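You operate a simulated robot arm through the tools that you are given. There is no shell and no other tool. Be economical: measure what you need, move in short steps, check, and stop when the job is done.

You are at the controls of a simulated robot arm. One attempt, no reset.

JOB
Put the brass box and the blue bauble on the pine carrying tray.
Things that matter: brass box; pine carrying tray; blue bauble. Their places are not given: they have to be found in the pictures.

It is judged by the outcome, as a careful person would: the job done as asked, and still so three seconds after it is handed in. It fails if anything else is knocked over, pushed out of place, dropped, spilled or broken.

ROBOT AND FRAMES
A 7-joint arm with a two-finger parallel gripper, fixed in place. Base frame: the origin is at the foot of the arm, x ahead of it, y to its left, z up; the work surface is at about z = 0. Readings come in mm, rad, newtons and seconds.
With the tool pointing down near the work surface it reaches from about 240 to 620 mm from the base axis. Its first joint turns from -1.152 to 1.152 rad. Payload 2.6 kg.
The TCP is the grasp point between the finger pads, 30 mm short of the fingertips. In the tool frame z runs along the fingers and y along their closing line. Largest opening 94 mm; finger width 28, thickness 10; the body of the gripper, 50 by 96 mm, starts 55 mm behind the TCP.
Orientation is told as [roll, pitch, yaw] about the base's x, y, z axes, in that order, counted from this pose: with the fingers straight down and closing along the base's y, the tool's x points along the base's -x, its y along +y and its z along -z.

CONTROLS
- The arm moves only by the tool play_rows. Its argument "moves" is a list of rows, each a list of 7 numbers: the closure, from 0 (fully open) to 1 (shut), then the shift along the tool's x, y, z in mm, then the turn, a rotation vector about the tool's x, y, z in rad. In form: [[jaw, dx, dy, dz, ax, ay, az], ...]. A call has 1 to 20 rows; each row shifts and turns the commanded pose from where the row before left it, along the tool's axes as they then stand. A row lasts 0.2 s, in which the tool goes at most 50 mm and 0.15 rad; a call with a longer step from one row to the next is refused whole, and so is a gripper value outside its range. A pose out of reach is approached as far as the arm can. The call stops where the force on the tool passes 40 N (or 10 N more than at its start, if that is more) or the arm is blocked; 0.2 s more then pass. The fingers move at their own pace (about 72 mm/s each) and stop on an object; they squeeze with about 34 N. The grip force told is the motor's: it shows also when the fingers shut on nothing. Time passes only in rows, and 0.2 s behind the last, so rows that do not move let the fingers close. It gives the time, the measured TCP pose, the force on the tool (base axes), the opening and the grip force at its end, in the units of the frame above (readings bear some noise).
- Cameras (640 x 400 px; columns grow to the right, rows downward): "scene" is fixed at [38.7, 467, 560.7]; the picture's right is [-0.45, -0.89, 0.00], its down [-0.63, 0.32, -0.71] and it looks along [0.64, -0.32, -0.70] (base axes); focal length 214 px, centre (320, 200). "wrist" rides on the gripper at [-37, 0, -58] in the tool frame; the picture's right is [0.00, -1.00, 0.00], its down [0.97, 0.00, -0.24] and it looks along [0.24, 0.00, 0.97] (tool axes); focal length 218 px, centre (320, 200).
- capture(camera): a new picture of that camera. No time passes.
- locate(camera, pixels): there is no depth. For up to 12 entries [column, row, z] of the newest picture of that camera ("zoom" is the newest enlarged one), the place [x, y] in the base frame at which the ray of that pixel passes the height z, good to about 2 mm, but the place of the scene camera against the robot may be out by one fixed shift of up to 25 mm in any direction. No time passes.
- close_up(camera, box): a new picture of the part [left, top, right, bottom] of that camera's present view, enlarged. No time passes.
- hand_in(): hands the job in; it is judged then, once.

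Work in short steps. Measure before you move; look again where a grasp or a placing could have gone wrong, and mend it. You have 60 turns and 22 pictures in all, those below and enlarged ones among them. Open the gripper and draw the arm clear of the work before you hand the job in, unless the task says otherwise; then end with one line.

The tools are called after "Emit:" as name(argument=value, ...) on one line, values as JSON. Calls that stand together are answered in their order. play_rows: Moves the arm, as the interface text tells. Its arguments: {"type":"object","properties":{"moves":{"type":"array","items":{"type":"array","items":{"type":"number"}}}},"required":["moves"]} The other tools are called the same way: capture (camera) takes a picture; locate (camera, pixels) gives the place at which the rays of pixels pass given heights; close_up (camera, box) takes an enlarged picture of a part of a camera's view; hand_in () hands the job in.

At the start:

```text
t: 0.0
position: [440.5, -108.8, 315.9]
ee_rot: [0.001, -0.002, 0.0]
force: [0.6, -0.4, 0.2]
finger_gap: 93.7
grip_force: 0.1
```

scene: 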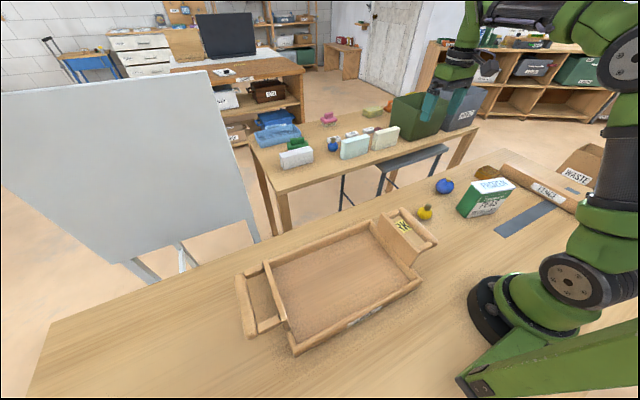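
wrist: 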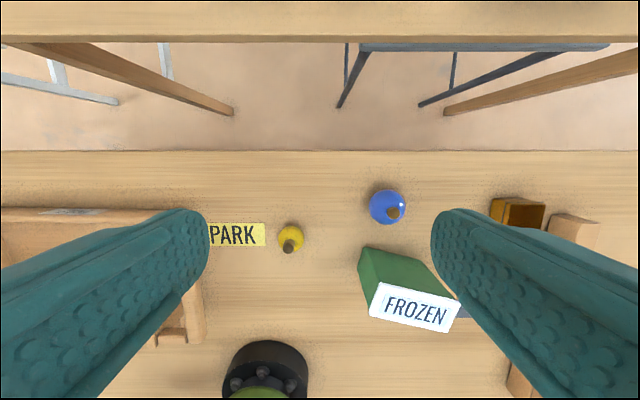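

The wrist view shows the blue bauble near (387,207) and a brass-looking box near (517,213); the tray is at the left. I enlarge both and locate them.

Emit:
close_up(camera="wrist", box=[340, 150, 640, 340])

Emit:
close_up(camera="scene", box=[380, 140, 620, 290])

Emit:
locate(camera="wrist", pixels=[[387, 207, 20], [517, 213, 30], [491, 199, 40], [545, 205, 40], [290, 238, 15], [202, 340, 20], [190, 210, 30], [412, 305, 100]])

Emit:
locate(camera="scene", pixels=[[445, 186, 20], [425, 212, 15], [487, 172, 30], [290, 350, 0], [240, 275, 0], [415, 290, 0], [380, 220, 30], [436, 240, 30], [265, 262, 30], [293, 345, 30]])

```text
2.11 times, centred on (490, 245) of wrist
```

zoom: 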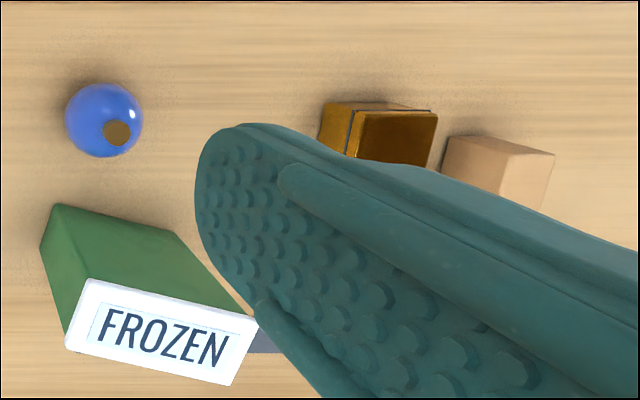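

```text
2.67 times, centred on (500, 215) of scene
```

zoom: 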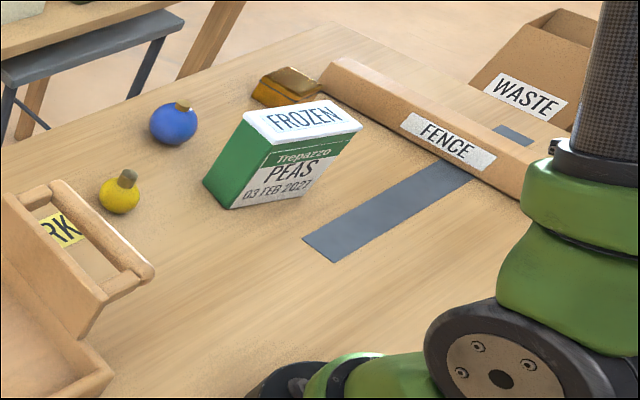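

```text
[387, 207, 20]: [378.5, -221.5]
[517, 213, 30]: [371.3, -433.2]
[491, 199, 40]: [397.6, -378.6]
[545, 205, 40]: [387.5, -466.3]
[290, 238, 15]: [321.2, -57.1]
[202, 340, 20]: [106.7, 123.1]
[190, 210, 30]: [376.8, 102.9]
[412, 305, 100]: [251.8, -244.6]
```

```text
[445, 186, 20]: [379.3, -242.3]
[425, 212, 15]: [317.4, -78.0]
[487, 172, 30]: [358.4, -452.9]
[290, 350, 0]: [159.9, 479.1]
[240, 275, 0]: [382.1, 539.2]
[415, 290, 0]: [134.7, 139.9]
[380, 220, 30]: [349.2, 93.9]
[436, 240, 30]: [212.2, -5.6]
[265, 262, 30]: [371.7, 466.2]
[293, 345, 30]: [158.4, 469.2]
```

The scene camera reads y about 20 mm lower than the wrist camera does (bauble at -242 against -221). The brass box is near (372,-433), so I move over it at height for a clear look.

Emit:
play_rows(moves=[[0, 5, -45, 0, 0, 0, 0], [0, 5, -45, 0, 0, 0, 0], [0, 5, -45, 0, 0, 0, 0], [0, 5, -45, 0, 0, 0, 0], [0, 5, -45, 0, 0, 0, 0], [0, 5, -45, 0, 0, 0, 0], [0, 5, -45, 0, 0, 0, 0], [0, 0, 0, 20, 0, 0, 0], [0, 0, 0, 0, 0, 0, 0]])

Emit:
capture(camera="wrist")

```text
t: 2.0
position: [392.1, -393.7, 295.3]
ee_rot: [0.0, -0.001, 0.001]
force: [-0.4, 0.5, -0.2]
finger_gap: 93.7
grip_force: 0.0
out of reach, approached as far as the arm can: row 6, 7, 8
```

```text
17 pictures are left
```

wrist: 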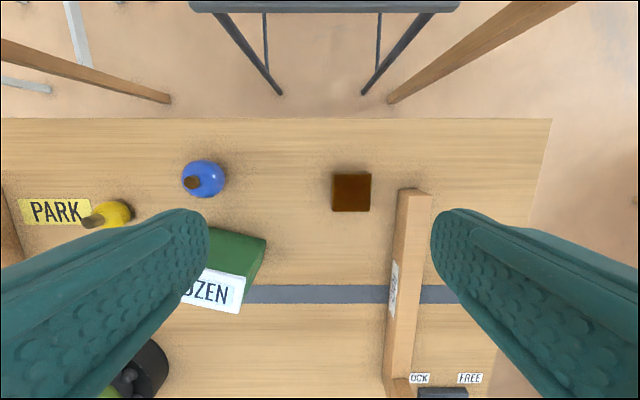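

The brass box is now seen from above at (351,192), with the fence beam to its right at columns 397–430. I take its corners and an enlarged picture.

Emit:
close_up(camera="wrist", box=[290, 140, 450, 240])

Emit:
locate(camera="wrist", pixels=[[333, 174, 45], [371, 174, 45], [370, 212, 45], [332, 212, 45], [333, 174, 0], [332, 211, 0], [397, 190, 0], [399, 190, 60], [432, 198, 60], [204, 179, 28], [115, 213, 20]])

Emit:
close_up(camera="scene", box=[420, 140, 580, 240])

```text
4.00 times, centred on (370, 190) of wrist
```

zoom: 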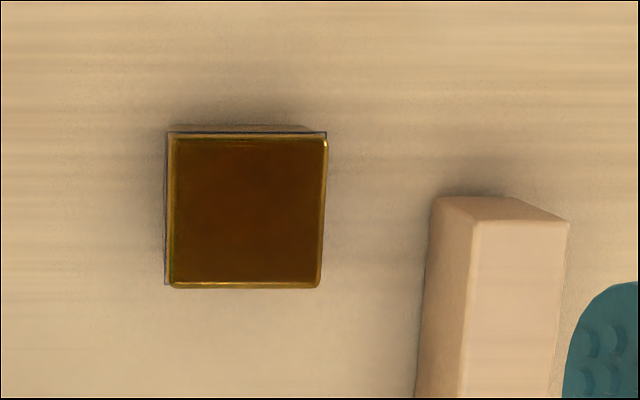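

```text
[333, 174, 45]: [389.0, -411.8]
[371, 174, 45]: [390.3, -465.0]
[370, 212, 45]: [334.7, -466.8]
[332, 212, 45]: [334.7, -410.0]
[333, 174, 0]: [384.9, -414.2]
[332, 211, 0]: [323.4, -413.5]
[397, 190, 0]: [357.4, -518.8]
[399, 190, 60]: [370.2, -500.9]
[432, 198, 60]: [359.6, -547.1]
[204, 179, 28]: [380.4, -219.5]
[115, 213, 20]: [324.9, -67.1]
```

```text
4.00 times, centred on (500, 190) of scene
```

zoom: 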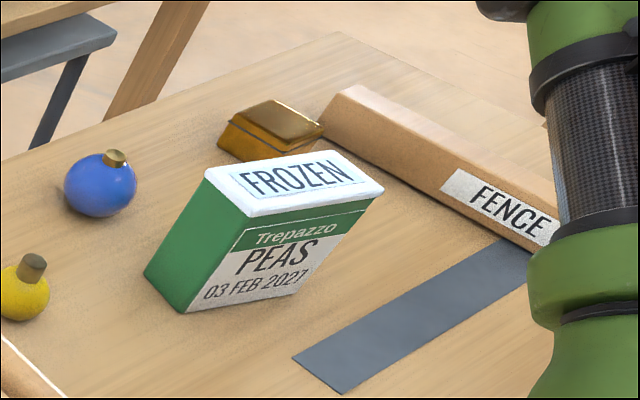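

The box is about 55 mm square and aligned with the base axes, centred near (362,-438). The fence face is about 50 mm further out. I descend partway over it and look again, with the jaw partly closed.

Emit:
play_rows(moves=[[0.15, 5, 0, 40, 0, 0, 0], [0.15, 5, -20, 30, 0, 0, 0], [0.15, 5, -22, 30, 0, 0, 0], [0.15, 5, 0, 15, 0, 0, 0], [0.15, 0, 0, 0, 0, 0, 0]])

Emit:
capture(camera="wrist")

```text
t: 3.2
position: [386.1, -453.7, 189.6]
ee_rot: [0.002, -0.002, 0.0]
force: [-0.4, 1.2, 1.2]
finger_gap: 79.7
grip_force: 0.0
out of reach, approached as far as the arm can: row 1, 4
```

```text
14 pictures are left
```

wrist: 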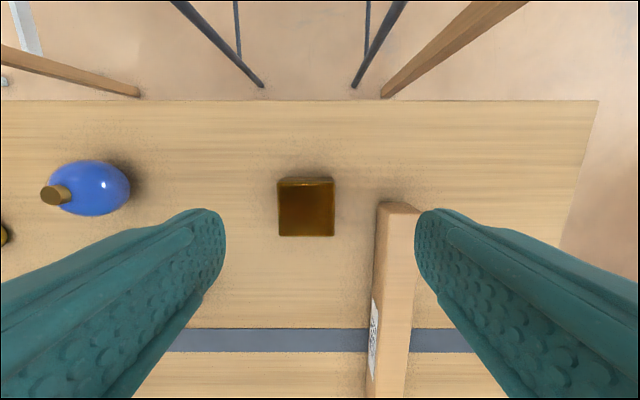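

The box's top now spans columns 278–335, rows 186–237. I locate the corners at several heights to fix its height by parallax against the earlier view.

Emit:
locate(camera="wrist", pixels=[[279, 186, 30], [335, 186, 30], [334, 237, 30], [279, 237, 30], [279, 186, 45], [335, 186, 45], [334, 237, 45], [279, 237, 45], [373, 300, 0], [386, 205, 40], [415, 215, 40]])

Emit:
close_up(camera="wrist", box=[240, 150, 432, 270])

```text
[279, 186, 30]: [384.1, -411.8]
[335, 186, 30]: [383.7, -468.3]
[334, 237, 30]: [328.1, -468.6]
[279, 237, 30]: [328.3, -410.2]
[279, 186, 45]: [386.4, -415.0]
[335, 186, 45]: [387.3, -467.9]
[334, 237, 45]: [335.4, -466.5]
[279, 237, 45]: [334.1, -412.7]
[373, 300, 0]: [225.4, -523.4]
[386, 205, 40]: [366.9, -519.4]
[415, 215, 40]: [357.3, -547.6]
```

```text
3.33 times, centred on (336, 210) of wrist
```

zoom: 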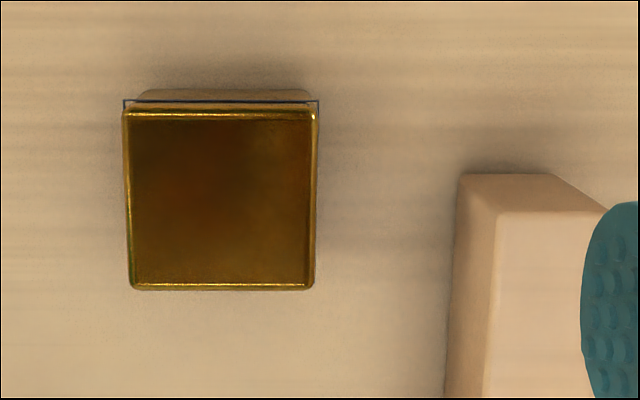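

Views agree on a top height of about 45 mm and a box centre of about (361,-440). I move over it at z≈95, with the fingertips still above the box, and check the reading.

Emit:
play_rows(moves=[[0.15, 15, 7, 30, 0, 0, 0], [0.15, 10, 7, 30, 0, 0, 0], [0.15, 0, 0, 30, 0, 0, 0], [0.15, 0, 0, 0, 0, 0, 0]])

```text
t: 4.2
position: [393.9, -469.3, 109.7]
ee_rot: [0.0, 0.0, -0.001]
force: [0.7, 0.1, 0.7]
finger_gap: 79.7
grip_force: 0.1
out of reach, approached as far as the arm can: row 1, 2, 3
```

The arm lagged outward: (394,-469,110) instead of (361,-440,100). I check how the commanded pose responds by pulling in toward the box, without descending.

Emit:
play_rows(moves=[[0.15, 15, 12, 0, 0, 0, 0], [0.15, 15, 12, 0, 0, 0, 0], [0.15, 0, 0, 0, 0, 0, 0]])

```text
t: 5.0
position: [392.3, -473.1, 112.5]
ee_rot: [0.0, 0.0, 0.001]
force: [0.7, 0.4, -0.1]
finger_gap: 79.6
grip_force: 0.0
out of reach, approached as far as the arm can: row 1, 2
```

Pulling in had no effect, so a joint limit seems to block this yaw (joint 1 is swung to -0.87). The square box can also be gripped along x, so I rise a little and turn the tool by -0.6 rad about base z toward that to see if the arm frees up.

Emit:
play_rows(moves=[[0.15, 0, 0, -30, 0, 0, 0.1], [0.15, 0, 0, -30, 0, 0, 0.1], [0.15, 0, 0, 0, 0, 0, 0.1], [0.15, 0, 0, 0, 0, 0, 0.15], [0.15, 0, 0, 0, 0, 0, 0.15], [0.15, 0, 0, 0, 0, 0, 0], [0.15, 0, 0, 0, 0, 0, 0]])

```text
t: 6.6
position: [400.0, -449.1, 168.8]
ee_rot: [-0.001, -0.002, -0.601]
force: [0.2, 0.3, 0.3]
finger_gap: 79.8
grip_force: 0.1
out of reach, approached as far as the arm can: row 1, 2
```

It is reachable again and the command follows the measured pose (400,-449,169). I finish the turn to -1.571 and read the pose.

Emit:
play_rows(moves=[[0.15, 0, 0, 0, 0, 0, 0.14], [0.15, 0, 0, 0, 0, 0, 0.14], [0.15, 0, 0, 0, 0, 0, 0.14], [0.15, 0, 0, 0, 0, 0, 0.14], [0.15, 0, 0, 0, 0, 0, 0.14], [0.15, 0, 0, 0, 0, 0, 0.14], [0.15, 0, 0, 0, 0, 0, 0.13], [0.15, 3, -20, 0, 0, 0, 0], [0.15, 6, -19, 0, 0, 0, 0], [0.15, 0, 0, 0, 0, 0, 0]])

Emit:
capture(camera="wrist")

```text
t: 8.8
position: [379.1, -465.7, 176.7]
ee_rot: [0.0, 0.003, -1.569]
force: [-0.1, 0.4, 0.1]
finger_gap: 79.8
grip_force: 0.0
out of reach, approached as far as the arm can: row 8, 9
```

```text
12 pictures are left
```

wrist: 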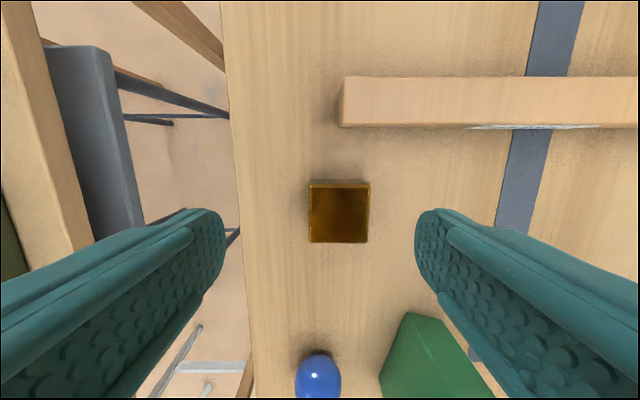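

Moving toward -x is still refused at this bearing (0.887 rad). I test whether a smaller bearing works by moving only toward +y.

Emit:
play_rows(moves=[[0.15, 20, 0, 0, 0, 0, 0], [0.15, 20, 0, 0, 0, 0, 0], [0.15, 0, 0, 0, 0, 0, 0]])

Emit:
locate(camera="wrist", pixels=[[309, 186, 45], [369, 186, 45], [368, 242, 45], [309, 242, 45], [340, 128, 0], [318, 378, 28], [408, 315, 50]])

```text
t: 9.6
position: [398.4, -447.0, 184.0]
ee_rot: [0.001, 0.003, -1.57]
force: [-0.7, -0.5, 0.7]
finger_gap: 79.9
grip_force: 0.1
out of reach, approached as far as the arm can: row 1, 2
```

```text
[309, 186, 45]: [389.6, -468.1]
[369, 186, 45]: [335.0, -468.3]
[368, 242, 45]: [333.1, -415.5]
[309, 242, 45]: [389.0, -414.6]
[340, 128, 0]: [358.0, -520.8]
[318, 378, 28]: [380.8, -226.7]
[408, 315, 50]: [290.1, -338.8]
```

All recent poses lie on one sphere of about 620 mm radius, so the arm is fully straight and stuck at that singularity. I try to break it with firm inward steps, staying high.

Emit:
play_rows(moves=[[0.15, 33, -30, 0, 0, 0, 0], [0.15, 33, -30, 0, 0, 0, 0], [0.15, 15, -13, 30, 0, 0, 0], [0.15, 0, 0, 0, 0, 0, 0]])

```text
t: 10.6
position: [392.9, -444.8, 196.9]
ee_rot: [0.0, 0.002, -1.569]
force: [0.0, 0.3, 0.5]
finger_gap: 79.6
grip_force: 0.0
out of reach, approached as far as the arm can: row 1, 2, 3
```

It only slid along the sphere. I tilt the fingers inward (same sense as elbow flexion) while shifting inward, so the elbow has to bend, and then read the result.

Emit:
play_rows(moves=[[0.15, 33, -30, 0, 0.09, 0.1, 0], [0.15, 33, -30, 0, 0.09, 0.1, 0], [0.15, 33, -30, 0, 0.0, 0.0, 0], [0.15, 0, 0, 0, 0, 0, 0]])

```text
t: 11.6
position: [332.6, -367.5, 215.9]
ee_rot: [-0.18, 0.196, -1.588]
force: [-0.4, -0.1, 0.4]
finger_gap: 79.8
grip_force: 0.1
out of reach, approached as far as the arm can: row 1, 2
```

It came free: the last row was reached and the tool is at radius 496. I now take the tilt out again, well inside the reach.

Emit:
play_rows(moves=[[0.15, 0, 0, 0, -0.09, -0.1, 0], [0.15, 0, 0, 0, -0.09, -0.1, 0], [0.15, 0, 0, 0, 0, 0, 0]])

```text
t: 12.4
position: [333.2, -367.8, 215.3]
ee_rot: [0.003, -0.001, -1.569]
force: [0.8, 0.3, 0.8]
finger_gap: 79.9
grip_force: 0.1
```

Upright again and in control at (333,-368,215). I move over the box centre (361.5,-441) down to z≈100.

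Emit:
play_rows(moves=[[0.15, -18, 7, 25, 0, 0, 0], [0.15, -18, 7, 30, 0, 0, 0], [0.15, -18, 7, 30, 0, 0, 0], [0.15, -19, 7.3, 30, 0, 0, 0], [0.15, 0, 0, 0, 0, 0, 0]])

Emit:
capture(camera="wrist")

```text
t: 13.6
position: [359.1, -441.6, 100.9]
ee_rot: [0.003, 0.001, -1.57]
force: [0.0, -0.2, 0.0]
finger_gap: 79.9
grip_force: 0.1
```

```text
11 pictures are left
```

wrist: 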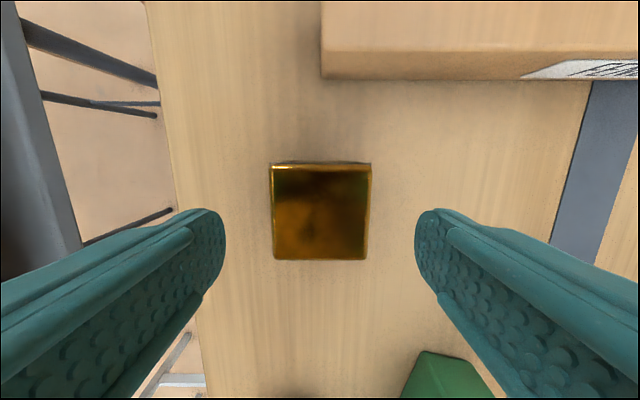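

The box (columns 270–371) is centred between the fingers. I descend to z≈37 and close gently.

Emit:
play_rows(moves=[[0.15, 0, 0, 25, 0, 0, 0], [0.15, 0, 0, 25, 0, 0, 0], [0.15, 0, 0, 14, 0, 0, 0], [0.15, 0, 0, 0, 0, 0, 0], [0.5, 0, 0, 0, 0, 0, 0], [1, 0, 0, 0, 0, 0, 0], [1, 0, 0, 0, 0, 0, 0], [1, 0, 0, 0, 0, 0, 0]])

```text
t: 15.4
position: [361.1, -441.4, 36.4]
ee_rot: [0.002, 0.001, -1.57]
force: [-0.1, 0.5, -0.2]
finger_gap: 62.2
grip_force: 33.8
```

The fingers stopped at 62 mm with 34 N grip, so the box is held. I lift straight up slowly and check.

Emit:
play_rows(moves=[[1, 0, 0, -10, 0, 0, 0], [1, 0, 0, -20, 0, 0, 0], [1, 0, 0, -30, 0, 0, 0], [1, 10, -9, -30, 0, 0, 0], [1, 20, -18, -30, 0, 0, 0], [1, 20, -18, -30, 0, 0, 0], [1, 0, 0, 0, 0, 0, 0]])

Emit:
capture(camera="scene")

```text
t: 17.0
position: [314.5, -389.7, 186.9]
ee_rot: [0.002, 0.0, -1.569]
force: [0.6, -0.3, 0.7]
finger_gap: 0.2
grip_force: 33.1
```

```text
10 pictures are left
```

scene: 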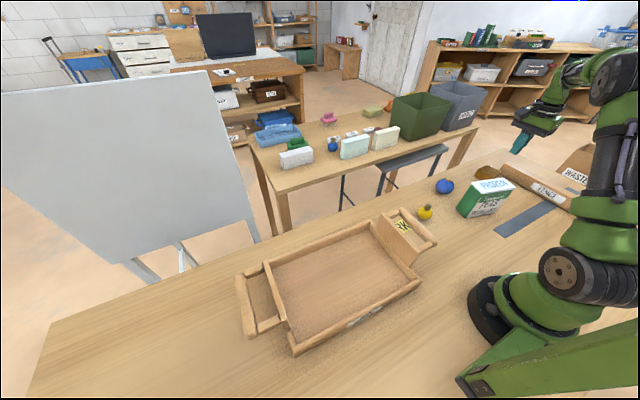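

The gap fell to 0.2 mm: the box slipped out. I look at where it is now and at its shape.

Emit:
close_up(camera="scene", box=[456, 150, 536, 200])

Emit:
capture(camera="wrist")

```text
8.00 times, centred on (496, 175) of scene
```

zoom: 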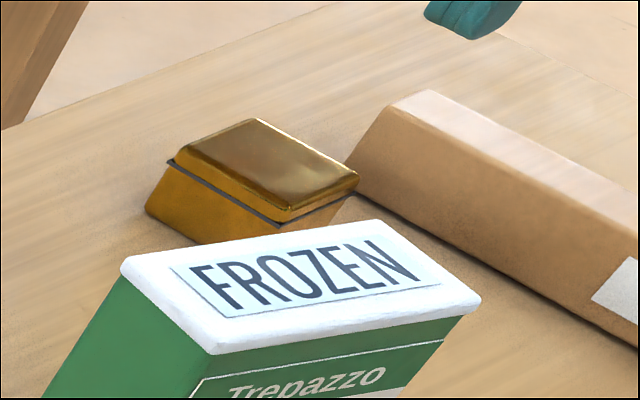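

```text
8 pictures are left
```

wrist: 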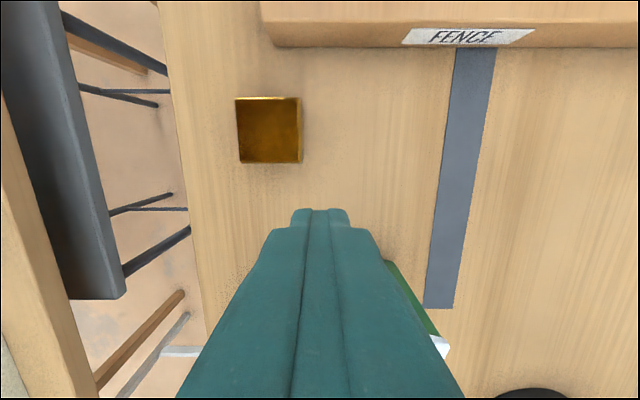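

The box still sits upright with its lid on. I measure its present place and its seam and base edges.

Emit:
locate(camera="wrist", pixels=[[237, 99, 45], [300, 99, 45], [302, 162, 45], [239, 163, 45], [239, 163, 25], [302, 162, 25]])

Emit:
locate(camera="zoom", pixels=[[148, 210, 0], [170, 163, 20], [170, 163, 25], [170, 163, 30], [280, 224, 25], [356, 185, 25], [252, 120, 45], [182, 152, 45], [292, 212, 40], [355, 175, 40]])

```text
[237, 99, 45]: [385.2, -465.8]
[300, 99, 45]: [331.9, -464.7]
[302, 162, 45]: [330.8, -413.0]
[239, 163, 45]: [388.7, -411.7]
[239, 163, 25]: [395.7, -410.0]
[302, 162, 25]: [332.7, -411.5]
```

```text
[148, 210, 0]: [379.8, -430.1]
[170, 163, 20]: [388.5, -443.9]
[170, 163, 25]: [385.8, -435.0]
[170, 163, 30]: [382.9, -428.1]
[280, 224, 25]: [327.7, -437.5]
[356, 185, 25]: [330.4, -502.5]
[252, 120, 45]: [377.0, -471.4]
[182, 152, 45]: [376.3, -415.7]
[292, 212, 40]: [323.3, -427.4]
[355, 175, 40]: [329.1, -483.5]
```

The box has not moved (centre about (361,-440)), with its widest line at the seam near z≈28. I reopen, return above it, and go slightly lower this time.

Emit:
play_rows(moves=[[0.15, -12, 11, 0, 0, 0, 0], [0.15, -13, 12, 20, 0, 0, 0], [0.15, -13, 12, 30, 0, 0, 0], [0.15, -12, 11, 30, 0, 0, 0], [0.15, 0, 0, 25, 0, 0, 0], [0.15, 0, 0, 25, 0, 0, 0], [0.15, 0, 0, 15, 0, 0, 0], [0.15, 0, 0, 9, 0, 0, 0], [0.15, 0, 0, 0, 0, 0, 0]])

```text
t: 19.0
position: [360.9, -442.1, 33.6]
ee_rot: [0.002, 0.0, -1.569]
force: [-0.3, 0.8, -0.2]
finger_gap: 80.0
grip_force: 0.0
```

Now at z=33.6 with the box between the open fingers. I close, let the grip settle, and lift only 6 mm to read gap and force.

Emit:
play_rows(moves=[[1, 0, 0, 0, 0, 0, 0], [1, 0, 0, 0, 0, 0, 0], [1, 0, 0, 0, 0, 0, 0], [1, 0, 0, 0, 0, 0, 0], [1, 0, 0, -2, 0, 0, 0], [1, 0, 0, -2, 0, 0, 0], [1, 0, 0, -2, 0, 0, 0]])

```text
t: 20.6
position: [361.2, -441.7, 39.2]
ee_rot: [0.002, -0.001, -1.569]
force: [0.2, -0.2, -1.2]
finger_gap: 62.1
grip_force: 34.1
```

The gap holds at 62.1 mm after 6 mm. I go on 12 mm more in small steps.

Emit:
play_rows(moves=[[1, 0, 0, -3, 0, 0, 0], [1, 0, 0, -3, 0, 0, 0], [1, 0, 0, -3, 0, 0, 0], [1, 0, 0, -3, 0, 0, 0]])

Emit:
close_up(camera="scene", box=[456, 150, 536, 200])

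```text
t: 21.6
position: [360.6, -441.7, 51.8]
ee_rot: [0.0, -0.002, -1.567]
force: [0.5, 0.8, -1.7]
finger_gap: 62.2
grip_force: 33.7
```

```text
8.00 times, centred on (496, 175) of scene
```

zoom: 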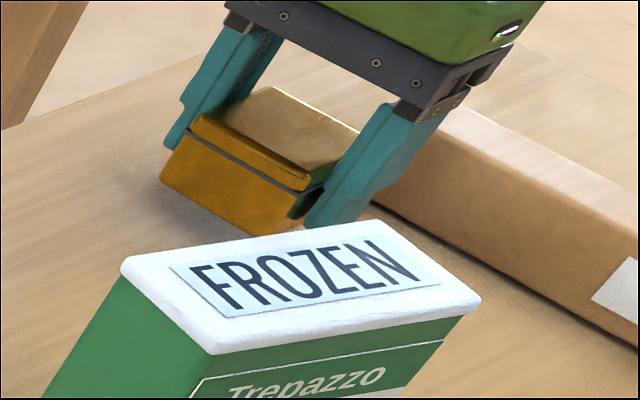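

The picture shows the box lifted by the full 18 mm with no slip. I keep lifting in gentle 8–10 mm steps.

Emit:
play_rows(moves=[[1, 0, 0, -4, 0, 0, 0], [1, 0, 0, -6, 0, 0, 0], [1, 0, 0, -8, 0, 0, 0], [1, 0, 0, -8, 0, 0, 0], [1, 0, 0, -8, 0, 0, 0], [1, 0, 0, -8, 0, 0, 0], [1, 0, 0, -8, 0, 0, 0], [1, 0, 0, -8, 0, 0, 0], [1, 0, 0, -4, 0, 0, 0]])

```text
t: 23.6
position: [361.6, -441.6, 114.0]
ee_rot: [0.0, 0.001, -1.57]
force: [0.2, 0.1, -1.0]
finger_gap: 62.0
grip_force: 33.8
```

Still held at 62.0 mm. I rise to about 200 while easing inward (+y, -x), ramping speed gently.

Emit:
play_rows(moves=[[1, 3, -2, -6, 0, 0, 0], [1, 6, -2, -8, 0, 0, 0], [1, 8, -3, -8, 0, 0, 0], [1, 9, -3, -8, 0, 0, 0], [1, 9, -3, -8, 0, 0, 0], [1, 9, -3, -8, 0, 0, 0], [1, 9, -3, -8, 0, 0, 0], [1, 9, -3, -8, 0, 0, 0], [1, 9, -3, -8, 0, 0, 0], [1, 9, -3, -8, 0, 0, 0], [1, 9, -3, -6, 0, 0, 0], [1, 9, -3, -4, 0, 0, 0], [1, 9, -2, 0, 0, 0, 0], [1, 6, 0, 0, 0, 0, 0], [1, 3, 0, 0, 0, 0, 0]])

```text
t: 26.8
position: [325.1, -327.2, 200.8]
ee_rot: [0.0, 0.001, -1.569]
force: [0.3, -0.8, -1.3]
finger_gap: 62.0
grip_force: 34.0
```

Held. I carry on toward +y at a steady 13 mm per row, at z≈200 above everything.

Emit:
play_rows(moves=[[1, 4, 0, 0, 0, 0, 0], [1, 8, 0, 0, 0, 0, 0], [1, 12, 0, 0, 0, 0, 0], [1, 13, 0, 0, 0, 0, 0], [1, 13, 0, 0, 0, 0, 0], [1, 13, 0, 0, 0, 0, 0], [1, 13, 0, 0, 0, 0, 0], [1, 13, 0, 0, 0, 0, 0], [1, 13, 0, 0, 0, 0, 0], [1, 13, 0, 0, 0, 0, 0], [1, 13, 0, 0, 0, 0, 0], [1, 13, 0, 0, 0, 0, 0], [1, 13, 0, 0, 0, 0, 0], [1, 13, 0, 0, 0, 0, 0], [1, 13, 0, 0, 0, 0, 0], [1, 13, 0, 0, 0, 0, 0], [1, 13, 0, 0, 0, 0, 0], [1, 12, 0, 0, 0, 0, 0], [1, 8, 0, 0, 0, 0, 0], [1, 4, 0, 0, 0, 0, 0]])

```text
t: 31.0
position: [325.7, -95.8, 201.3]
ee_rot: [0.004, 0.001, -1.569]
force: [-0.1, 0.4, -1.8]
finger_gap: 62.0
grip_force: 33.9
```

Still held at (326,-96,201). I turn the tool back to yaw 0 in small steps so the last joint stays mid-range on the tray side.

Emit:
play_rows(moves=[[1, 0, 0, 0, 0, 0, -0.04], [1, 0, 0, 0, 0, 0, -0.08], [1, 0, 0, 0, 0, 0, -0.09], [1, 0, 0, 0, 0, 0, -0.09], [1, 0, 0, 0, 0, 0, -0.09], [1, 0, 0, 0, 0, 0, -0.09], [1, 0, 0, 0, 0, 0, -0.09], [1, 0, 0, 0, 0, 0, -0.09], [1, 0, 0, 0, 0, 0, -0.09], [1, 0, 0, 0, 0, 0, -0.09], [1, 0, 0, 0, 0, 0, -0.09], [1, 0, 0, 0, 0, 0, -0.09], [1, 0, 0, 0, 0, 0, -0.09], [1, 0, 0, 0, 0, 0, -0.09], [1, 0, 0, 0, 0, 0, -0.09], [1, 0, 0, 0, 0, 0, -0.09], [1, 0, 0, 0, 0, 0, -0.09], [1, 0, 0, 0, 0, 0, -0.07], [1, 0, 0, 0, 0, 0, -0.03], [1, 0, 0, 0, 0, 0, 0]])

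```text
t: 35.2
position: [324.7, -94.3, 201.0]
ee_rot: [-0.002, -0.001, 0.004]
force: [0.6, 0.2, -1.1]
finger_gap: 62.1
grip_force: 34.3
```

Yaw is 0 and the grip is unchanged. Next I carry toward the tray, to about (290,150).

Emit:
play_rows(moves=[[1, 0, 4, 0, 0, 0, 0], [1, 1, 8, 0, 0, 0, 0], [1, 2, 12, 0, 0, 0, 0], [1, 2, 14, 0, 0, 0, 0], [1, 2, 14, 0, 0, 0, 0], [1, 2, 14, 0, 0, 0, 0], [1, 2, 14, 0, 0, 0, 0], [1, 2, 14, 0, 0, 0, 0], [1, 2, 14, 0, 0, 0, 0], [1, 2, 14, 0, 0, 0, 0], [1, 2, 14, 0, 0, 0, 0], [1, 2, 14, 0, 0, 0, 0], [1, 2, 14, 0, 0, 0, 0], [1, 2, 14, 0, 0, 0, 0], [1, 2, 14, 0, 0, 0, 0], [1, 2, 14, 0, 0, 0, 0], [1, 2, 14, 0, 0, 0, 0], [1, 2, 12, 0, 0, 0, 0], [1, 0, 8, 0, 0, 0, 0], [1, 0, 4, 0, 0, 0, 0]])

Emit:
capture(camera="wrist")

```text
t: 39.4
position: [290.9, 145.8, 199.8]
ee_rot: [0.0, -0.002, 0.002]
force: [0.1, -0.3, -1.2]
finger_gap: 62.1
grip_force: 33.8
```

```text
6 pictures are left
```

wrist: 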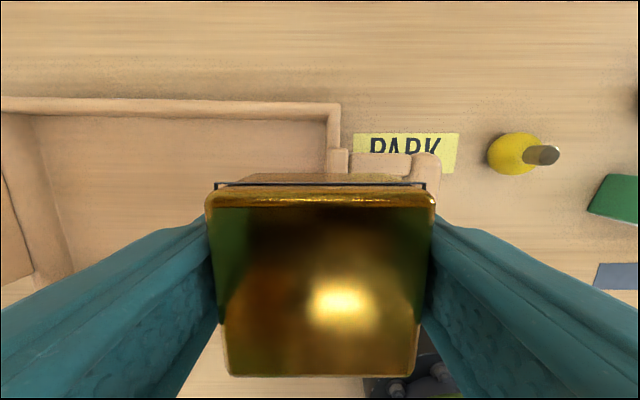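

The tray interior spans from about column 40 to 327, with its far wall at rows 100–118. I locate the edges and the bauble-relevant floor.

Emit:
locate(camera="wrist", pixels=[[338, 102, 40], [328, 118, 40], [328, 118, 5], [326, 148, 5], [30, 118, 5], [72, 265, 5], [35, 275, 40], [0, 110, 40]])

Emit:
locate(camera="scene", pixels=[[272, 268, 5], [370, 230, 5], [410, 287, 5], [300, 342, 5], [272, 265, 40], [368, 222, 40], [420, 280, 40], [293, 335, 40], [335, 285, 5]])

```text
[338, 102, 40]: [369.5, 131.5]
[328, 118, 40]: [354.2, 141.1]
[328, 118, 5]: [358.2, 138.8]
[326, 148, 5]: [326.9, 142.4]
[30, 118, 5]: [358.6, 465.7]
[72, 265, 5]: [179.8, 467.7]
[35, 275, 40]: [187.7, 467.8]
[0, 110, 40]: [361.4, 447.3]
```

```text
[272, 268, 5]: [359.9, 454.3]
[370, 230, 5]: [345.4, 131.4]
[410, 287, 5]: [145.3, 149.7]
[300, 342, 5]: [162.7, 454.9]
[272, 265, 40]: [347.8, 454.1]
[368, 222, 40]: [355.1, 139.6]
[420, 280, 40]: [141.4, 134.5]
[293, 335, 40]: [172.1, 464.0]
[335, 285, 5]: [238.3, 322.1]
```

The tray interior runs about x 160–355, y 145–450. I move to about (265,310), well inside it, and start lowering.

Emit:
play_rows(moves=[[1, 1, 5, 0, 0, 0, 0], [1, 2, 10, 0, 0, 0, 0], [1, 2, 14, 0, 0, 0, 0], [1, 2, 14, 0, 0, 0, 0], [1, 2, 14, 0, 0, 0, 0], [1, 2, 14, 0, 0, 0, 0], [1, 2, 14, 0, 0, 0, 0], [1, 2, 14, 0, 0, 0, 0], [1, 2, 14, 0, 0, 0, 0], [1, 2, 14, 0, 0, 0, 0], [1, 2, 14, 0, 0, 0, 0], [1, 2, 12, 0, 0, 0, 0], [1, 1, 7, 0, 0, 0, 0], [1, 1, 4, 4, 0, 0, 0], [1, 0, 0, 8, 0, 0, 0], [1, 0, 0, 10, 0, 0, 0], [1, 0, 0, 10, 0, 0, 0], [1, 0, 0, 10, 0, 0, 0], [1, 0, 0, 10, 0, 0, 0], [1, 0, 0, 6, 0, 0, 0]])

```text
t: 43.6
position: [266.7, 311.1, 143.4]
ee_rot: [0.001, -0.001, 0.002]
force: [0.2, 0.2, -0.6]
finger_gap: 62.1
grip_force: 34.1
```

Held at (267,311,143). I lower to about z=63 gently, still some distance above the expected contact at roughly 40–46.

Emit:
play_rows(moves=[[1, 0, 0, 5, 0, 0, 0], [1, 0, 0, 9, 0, 0, 0], [1, 0, 0, 10, 0, 0, 0], [1, 0, 0, 10, 0, 0, 0], [1, 0, 0, 10, 0, 0, 0], [1, 0, 0, 10, 0, 0, 0], [1, 0, 0, 10, 0, 0, 0], [1, 0, 0, 8, 0, 0, 0], [1, 0, 0, 5, 0, 0, 0], [1, 0, 0, 3, 0, 0, 0], [1, 0, 0, 0, 0, 0, 0]])

Emit:
play_rows(moves=[[1, 0, 0, 4, 0, 0, 0], [1, 0, 0, 4, 0, 0, 0], [1, 0, 0, 3, 0, 0, 0], [1, 0, 0, 2, 0, 0, 0], [1, 0, 0, 0, 0, 0, 0]])

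```text
t: 46.0
position: [266.2, 313.6, 62.3]
ee_rot: [-0.002, -0.004, 0.001]
force: [0.6, 0.7, -1.1]
finger_gap: 62.1
grip_force: 34.0
```

```text
t: 47.2
position: [266.2, 312.1, 50.4]
ee_rot: [0.0, -0.002, 0.003]
force: [-0.8, -0.2, -1.7]
finger_gap: 62.2
grip_force: 34.6
```

No contact yet at z=50. I continue in 1.5 mm steps until the force shows the floor.

Emit:
play_rows(moves=[[1, 0, 0, 1.5, 0, 0, 0], [1, 0, 0, 1.5, 0, 0, 0], [1, 0, 0, 1.5, 0, 0, 0], [1, 0, 0, 0, 0, 0, 0]])

Emit:
play_rows(moves=[[1, 0, 0, 1.5, 0, 0, 0], [1, 0, 0, 1, 0, 0, 0], [1, 0, 0, 0, 0, 0, 0]])

```text
t: 48.2
position: [265.2, 312.6, 46.8]
ee_rot: [0.002, -0.001, 0.003]
force: [0.2, -0.1, -2.1]
finger_gap: 61.8
grip_force: 34.1
```

```text
t: 49.0
position: [265.4, 312.0, 43.8]
ee_rot: [0.001, -0.002, 0.005]
force: [-2.0, -4.5, 9.9]
finger_gap: 61.9
grip_force: 34.3
```

The force rose to +9.9 N: the box is on the tray floor. I open slowly and draw straight up.

Emit:
play_rows(moves=[[0.3, 0, 0, 0, 0, 0, 0], [0.15, 0, 0, 0, 0, 0, 0], [0.12, 0, 0, 0, 0, 0, 0], [0.12, 0, 0, -10, 0, 0, 0], [0.12, 0, 0, -25, 0, 0, 0], [0.12, 0, 0, -40, 0, 0, 0], [0.12, 0, 0, -45, 0, 0, 0], [0.12, 0, 0, -45, 0, 0, 0], [0.12, 0, 0, 0, 0, 0, 0]])

Emit:
capture(camera="scene")

```text
t: 51.0
position: [266.4, 311.0, 210.2]
ee_rot: [-0.001, -0.002, 0.001]
force: [0.0, -0.9, 0.2]
finger_gap: 82.9
grip_force: 0.0
```

```text
5 pictures are left
```

scene: 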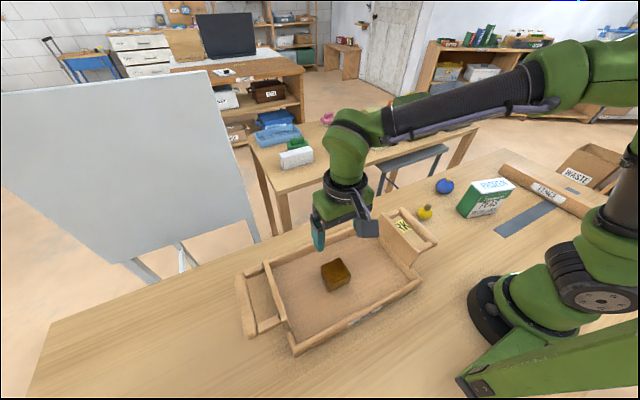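

The brass box sits inside the tray at (335,275). Now I travel empty at z≈210 to the bauble near (380,-222), with the jaw fully open.

Emit:
play_rows(moves=[[0, -10, -44, 0, 0, 0, 0], [0, -10, -44, 0, 0, 0, 0], [0, -10, -44, 0, 0, 0, 0], [0, -10, -44, 0, 0, 0, 0], [0, -10, -44, 0, 0, 0, 0], [0, -10, -44, 0, 0, 0, 0], [0, -10, -44, 0, 0, 0, 0], [0, -10, -44, 0, 0, 0, 0], [0, -10, -44, 0, 0, 0, 0], [0, -10, -44, 0, 0, 0, 0], [0, -10, -44, 0, 0, 0, 0], [0, -10, -44, 0, 0, 0, 0], [0, 0, -5, 30, 0, 0, 0], [0, 0, 0, 30, 0, 0, 0], [0, 0, 0, 0, 0, 0, 0]])

Emit:
capture(camera="wrist")

```text
t: 54.2
position: [387.6, -220.3, 147.9]
ee_rot: [0.0, -0.002, 0.002]
force: [0.3, 0.7, 0.1]
finger_gap: 94.0
grip_force: 0.1
```

```text
4 pictures are left
```

wrist: 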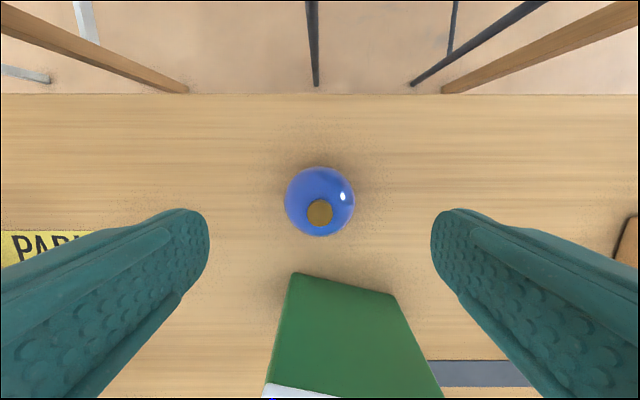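

The bauble is centred between the fingers at (320,202), cap upright. I locate its centre, its sides, and the near edge of the peas box.

Emit:
locate(camera="wrist", pixels=[[320, 202, 28], [285, 202, 28], [355, 202, 28], [320, 213, 65], [293, 273, 0], [293, 273, 100], [400, 300, 0]])

```text
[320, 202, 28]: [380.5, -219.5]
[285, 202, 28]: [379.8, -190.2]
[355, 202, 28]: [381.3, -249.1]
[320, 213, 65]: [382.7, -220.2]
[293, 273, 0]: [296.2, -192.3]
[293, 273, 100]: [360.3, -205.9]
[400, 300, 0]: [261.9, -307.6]
```

Centre (381,-220), diameter about 57 mm; the peas box starts at x≈296, clear of the fingers. I move in, lower to z≈33, and close.

Emit:
play_rows(moves=[[0, 6.6, 0, 25, 0, 0, 0], [0, 0, 0, 30, 0, 0, 0], [0, 0, 0, 30, 0, 0, 0], [0, 0, 0, 20, 0, 0, 0], [0, 0, 0, 10, 0, 0, 0], [0, 0, 0, 0, 0, 0, 0], [1, 0, 0, 0, 0, 0, 0], [1, 0, 0, 0, 0, 0, 0], [1, 0, 0, 0, 0, 0, 0], [1, 0, 0, 0, 0, 0, 0]])

Emit:
play_rows(moves=[[1, 0, 0, -2, 0, 0, 0], [1, 0, 0, -4, 0, 0, 0], [1, 0, 0, -6, 0, 0, 0], [1, 0, 0, -8, 0, 0, 0], [1, 0, 0, -8, 0, 0, 0], [1, 0, 0, -8, 0, 0, 0], [1, 0, 0, -8, 0, 0, 0], [1, 0, 0, -4, 0, 0, 0]])

```text
t: 56.4
position: [384.7, -219.9, 32.5]
ee_rot: [0.0, -0.004, 0.001]
force: [0.1, 1.0, 0.9]
finger_gap: 58.5
grip_force: 13.9
```

```text
t: 58.2
position: [381.3, -221.1, 81.1]
ee_rot: [-0.001, -0.002, 0.001]
force: [-0.4, 0.3, 0.0]
finger_gap: 58.4
grip_force: 14.2
```

The bauble is held (58.4 mm gap). I rise to about 190 and begin the carry gently.

Emit:
play_rows(moves=[[1, 0, 0, -6, 0, 0, 0], [1, 0, 0, -10, 0, 0, 0], [1, 0, 0, -12, 0, 0, 0], [1, 0, 0, -12, 0, 0, 0], [1, 0, 3, -12, 0, 0, 0], [1, 1, 6, -12, 0, 0, 0], [1, 2, 9, -12, 0, 0, 0], [1, 3, 12, -12, 0, 0, 0], [1, 4, 14, -12, 0, 0, 0], [1, 4, 15, -8, 0, 0, 0], [1, 4, 15, -4, 0, 0, 0], [1, 4, 15, 0, 0, 0, 0], [1, 4, 15, 0, 0, 0, 0], [1, 4, 15, 0, 0, 0, 0], [1, 4, 15, 0, 0, 0, 0], [1, 4, 15, 0, 0, 0, 0], [1, 4, 15, 0, 0, 0, 0], [1, 4, 15, 0, 0, 0, 0], [1, 4, 10, 0, 0, 0, 0], [1, 2, 5, 0, 0, 0, 0]])

```text
t: 62.4
position: [328.3, -26.1, 192.9]
ee_rot: [-0.001, -0.003, 0.001]
force: [0.6, -0.3, -0.8]
finger_gap: 58.7
grip_force: 13.5
```

Still held at (328,-26,193). I carry on to about (265,212).

Emit:
play_rows(moves=[[1, 1, 5, 0, 0, 0, 0], [1, 3, 10, 0, 0, 0, 0], [1, 4, 15, 0, 0, 0, 0], [1, 4, 15, 0, 0, 0, 0], [1, 4, 15, 0, 0, 0, 0], [1, 4, 15, 0, 0, 0, 0], [1, 4, 15, 0, 0, 0, 0], [1, 4, 15, 0, 0, 0, 0], [1, 4, 15, 0, 0, 0, 0], [1, 4, 15, 0, 0, 0, 0], [1, 4, 15, 0, 0, 0, 0], [1, 4, 15, 0, 0, 0, 0], [1, 4, 15, 0, 0, 0, 0], [1, 4, 15, 0, 0, 0, 0], [1, 4, 15, 0, 0, 0, 0], [1, 4, 15, 0, 0, 0, 0], [1, 3, 8, 0, 0, 0, 0], [1, 0, 4, 0, 0, 0, 0], [1, 0, 0, 0, 0, 0, 0]])

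Emit:
capture(camera="wrist")

```text
t: 66.4
position: [264.7, 210.5, 192.3]
ee_rot: [0.0, -0.001, 0.002]
force: [0.2, 0.3, 0.4]
finger_gap: 58.5
grip_force: 14.3
```

```text
3 pictures are left
```

wrist: 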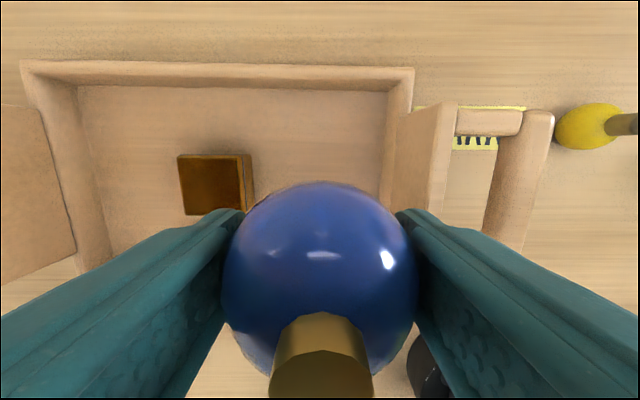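

The brass box (columns 178–253) is left of the bauble, and a tall end panel (columns 395–455) is right of it. I locate both to check finger clearance.

Emit:
locate(camera="wrist", pixels=[[253, 210, 12], [243, 155, 55], [238, 210, 55], [383, 190, 10], [390, 205, 40], [405, 115, 60], [457, 105, 100], [432, 210, 100]])

```text
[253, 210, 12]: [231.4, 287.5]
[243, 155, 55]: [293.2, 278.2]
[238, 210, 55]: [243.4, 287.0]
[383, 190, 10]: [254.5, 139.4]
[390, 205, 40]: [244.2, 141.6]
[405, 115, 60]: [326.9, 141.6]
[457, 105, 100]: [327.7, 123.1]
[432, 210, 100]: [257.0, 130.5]
```

There is free floor from y≈140 to 280, so y=210 is centred. I lower to about z=52.

Emit:
play_rows(moves=[[1, 0, 0, 5, 0, 0, 0], [1, 0, 0, 10, 0, 0, 0], [1, 0, 0, 12, 0, 0, 0], [1, 0, 0, 12, 0, 0, 0], [1, 0, 0, 12, 0, 0, 0], [1, 0, 0, 12, 0, 0, 0], [1, 0, 0, 12, 0, 0, 0], [1, 0, 0, 12, 0, 0, 0], [1, 0, 0, 12, 0, 0, 0], [1, 0, 0, 12, 0, 0, 0], [1, 0, 0, 12, 0, 0, 0], [1, 0, 0, 9, 0, 0, 0], [1, 0, 0, 5, 0, 0, 0], [1, 0, 0, 3, 0, 0, 0], [1, 0, 0, 0, 0, 0, 0]])

Emit:
play_rows(moves=[[1, 0, 0, 2, 0, 0, 0], [1, 0, 0, 1.5, 0, 0, 0], [1, 0, 0, 1.5, 0, 0, 0], [1, 0, 0, 0, 0, 0, 0]])

```text
t: 69.6
position: [266.6, 209.8, 51.5]
ee_rot: [0.001, -0.002, 0.001]
force: [0.1, 0.3, 0.1]
finger_gap: 58.2
grip_force: 13.5
```

```text
t: 70.6
position: [265.2, 211.0, 47.5]
ee_rot: [0.0, -0.002, 0.003]
force: [0.3, -0.5, -0.6]
finger_gap: 58.4
grip_force: 14.1
```

No contact at z=47.5 yet; I go on in 1 mm steps.

Emit:
play_rows(moves=[[1, 0, 0, 1, 0, 0, 0], [1, 0, 0, 1, 0, 0, 0], [1, 0, 0, 1, 0, 0, 0], [1, 0, 0, 0, 0, 0, 0]])

Emit:
play_rows(moves=[[1, 0, 0, 1, 0, 0, 0], [1, 0, 0, 0.7, 0, 0, 0], [1, 0, 0, 0, 0, 0, 0]])

```text
t: 71.6
position: [265.5, 210.1, 43.9]
ee_rot: [-0.001, -0.002, 0.001]
force: [0.3, -0.8, -0.4]
finger_gap: 58.4
grip_force: 14.5
```

```text
t: 72.4
position: [266.2, 210.2, 42.2]
ee_rot: [0.0, -0.002, 0.002]
force: [-0.2, 0.6, 0.0]
finger_gap: 58.2
grip_force: 13.7
```

Still no floor force at 42.2. The fingertips are about 1–2 mm above the floor, so I take two 0.7 mm steps more.

Emit:
play_rows(moves=[[1, 0, 0, 0.7, 0, 0, 0], [1, 0, 0, 0.7, 0, 0, 0], [1, 0, 0, 0, 0, 0, 0]])

Emit:
close_up(camera="scene", box=[310, 200, 438, 280])

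```text
t: 73.2
position: [266.2, 210.8, 41.9]
ee_rot: [0.0, -0.001, 0.001]
force: [0.1, -0.4, 11.2]
finger_gap: 58.6
grip_force: 13.7
```

```text
5.00 times, centred on (374, 240) of scene
```

zoom: 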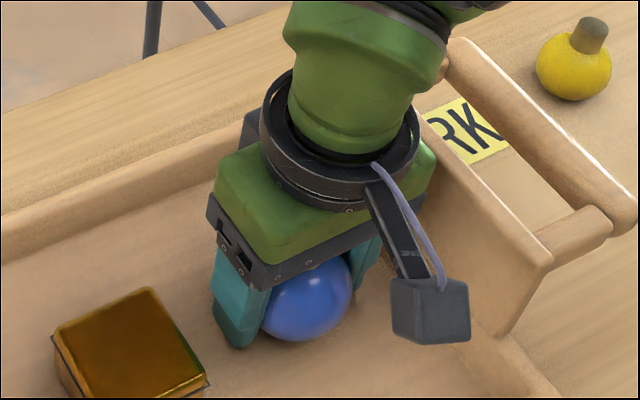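

Floor contact now (11 N) and the bauble rests on the tray floor. I open in small stages to avoid a push, then lift straight up.

Emit:
play_rows(moves=[[0.36, 0, 0, 0, 0, 0, 0], [0.34, 0, 0, 0, 0, 0, 0], [0.31, 0, 0, 0, 0, 0, 0], [0.27, 0, 0, 0, 0, 0, 0], [0.22, 0, 0, 0, 0, 0, 0], [0.18, 0, 0, 0, 0, 0, 0], [0.18, 0, 0, 0, 0, 0, 0], [0.18, 0, 0, -5, 0, 0, 0], [0.18, 0, 0, -15, 0, 0, 0], [0.18, 0, 0, -30, 0, 0, 0], [0.18, 0, 0, -40, 0, 0, 0], [0.18, 0, 0, -45, 0, 0, 0], [0.18, 0, 0, -45, 0, 0, 0], [0, 0, -40, 0, 0, 0, 0], [0, 0, -45, 0, 0, 0, 0], [0, 0, -45, 0, 0, 0, 0], [0, 0, -45, 0, 0, 0, 0], [0, 0, -20, 0, 0, 0, 0], [0, 0, 0, 0, 0, 0, 0]])

Emit:
capture(camera="scene")

```text
t: 77.2
position: [264.5, 14.9, 221.3]
ee_rot: [0.0, -0.001, 0.001]
force: [0.1, 0.2, 0.1]
finger_gap: 94.0
grip_force: 0.0
```

```text
1 pictures are left
```

scene: 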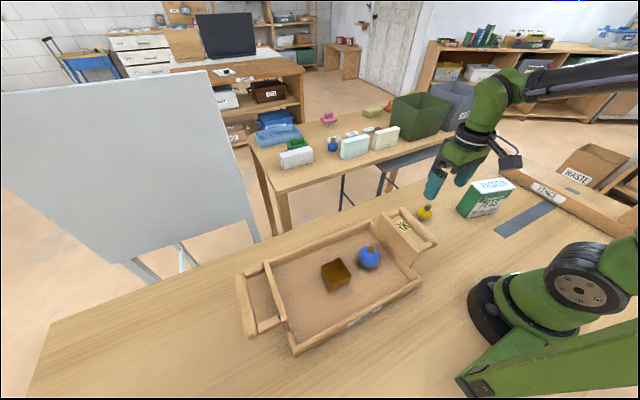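

The brass box (335,275) and the blue bauble (368,257) both rest inside the tray, and the other things stand where they were. The gripper is open and clear, so I hand in.

Emit:
hand_in()

```text
The job is handed in.
```

The brass box and the blue bauble are both on the pine carrying tray, the other objects look undisturbed, and the job is handed in; the box slipped from the gripper once on the first lift, but it stayed upright in place and the second lift held.
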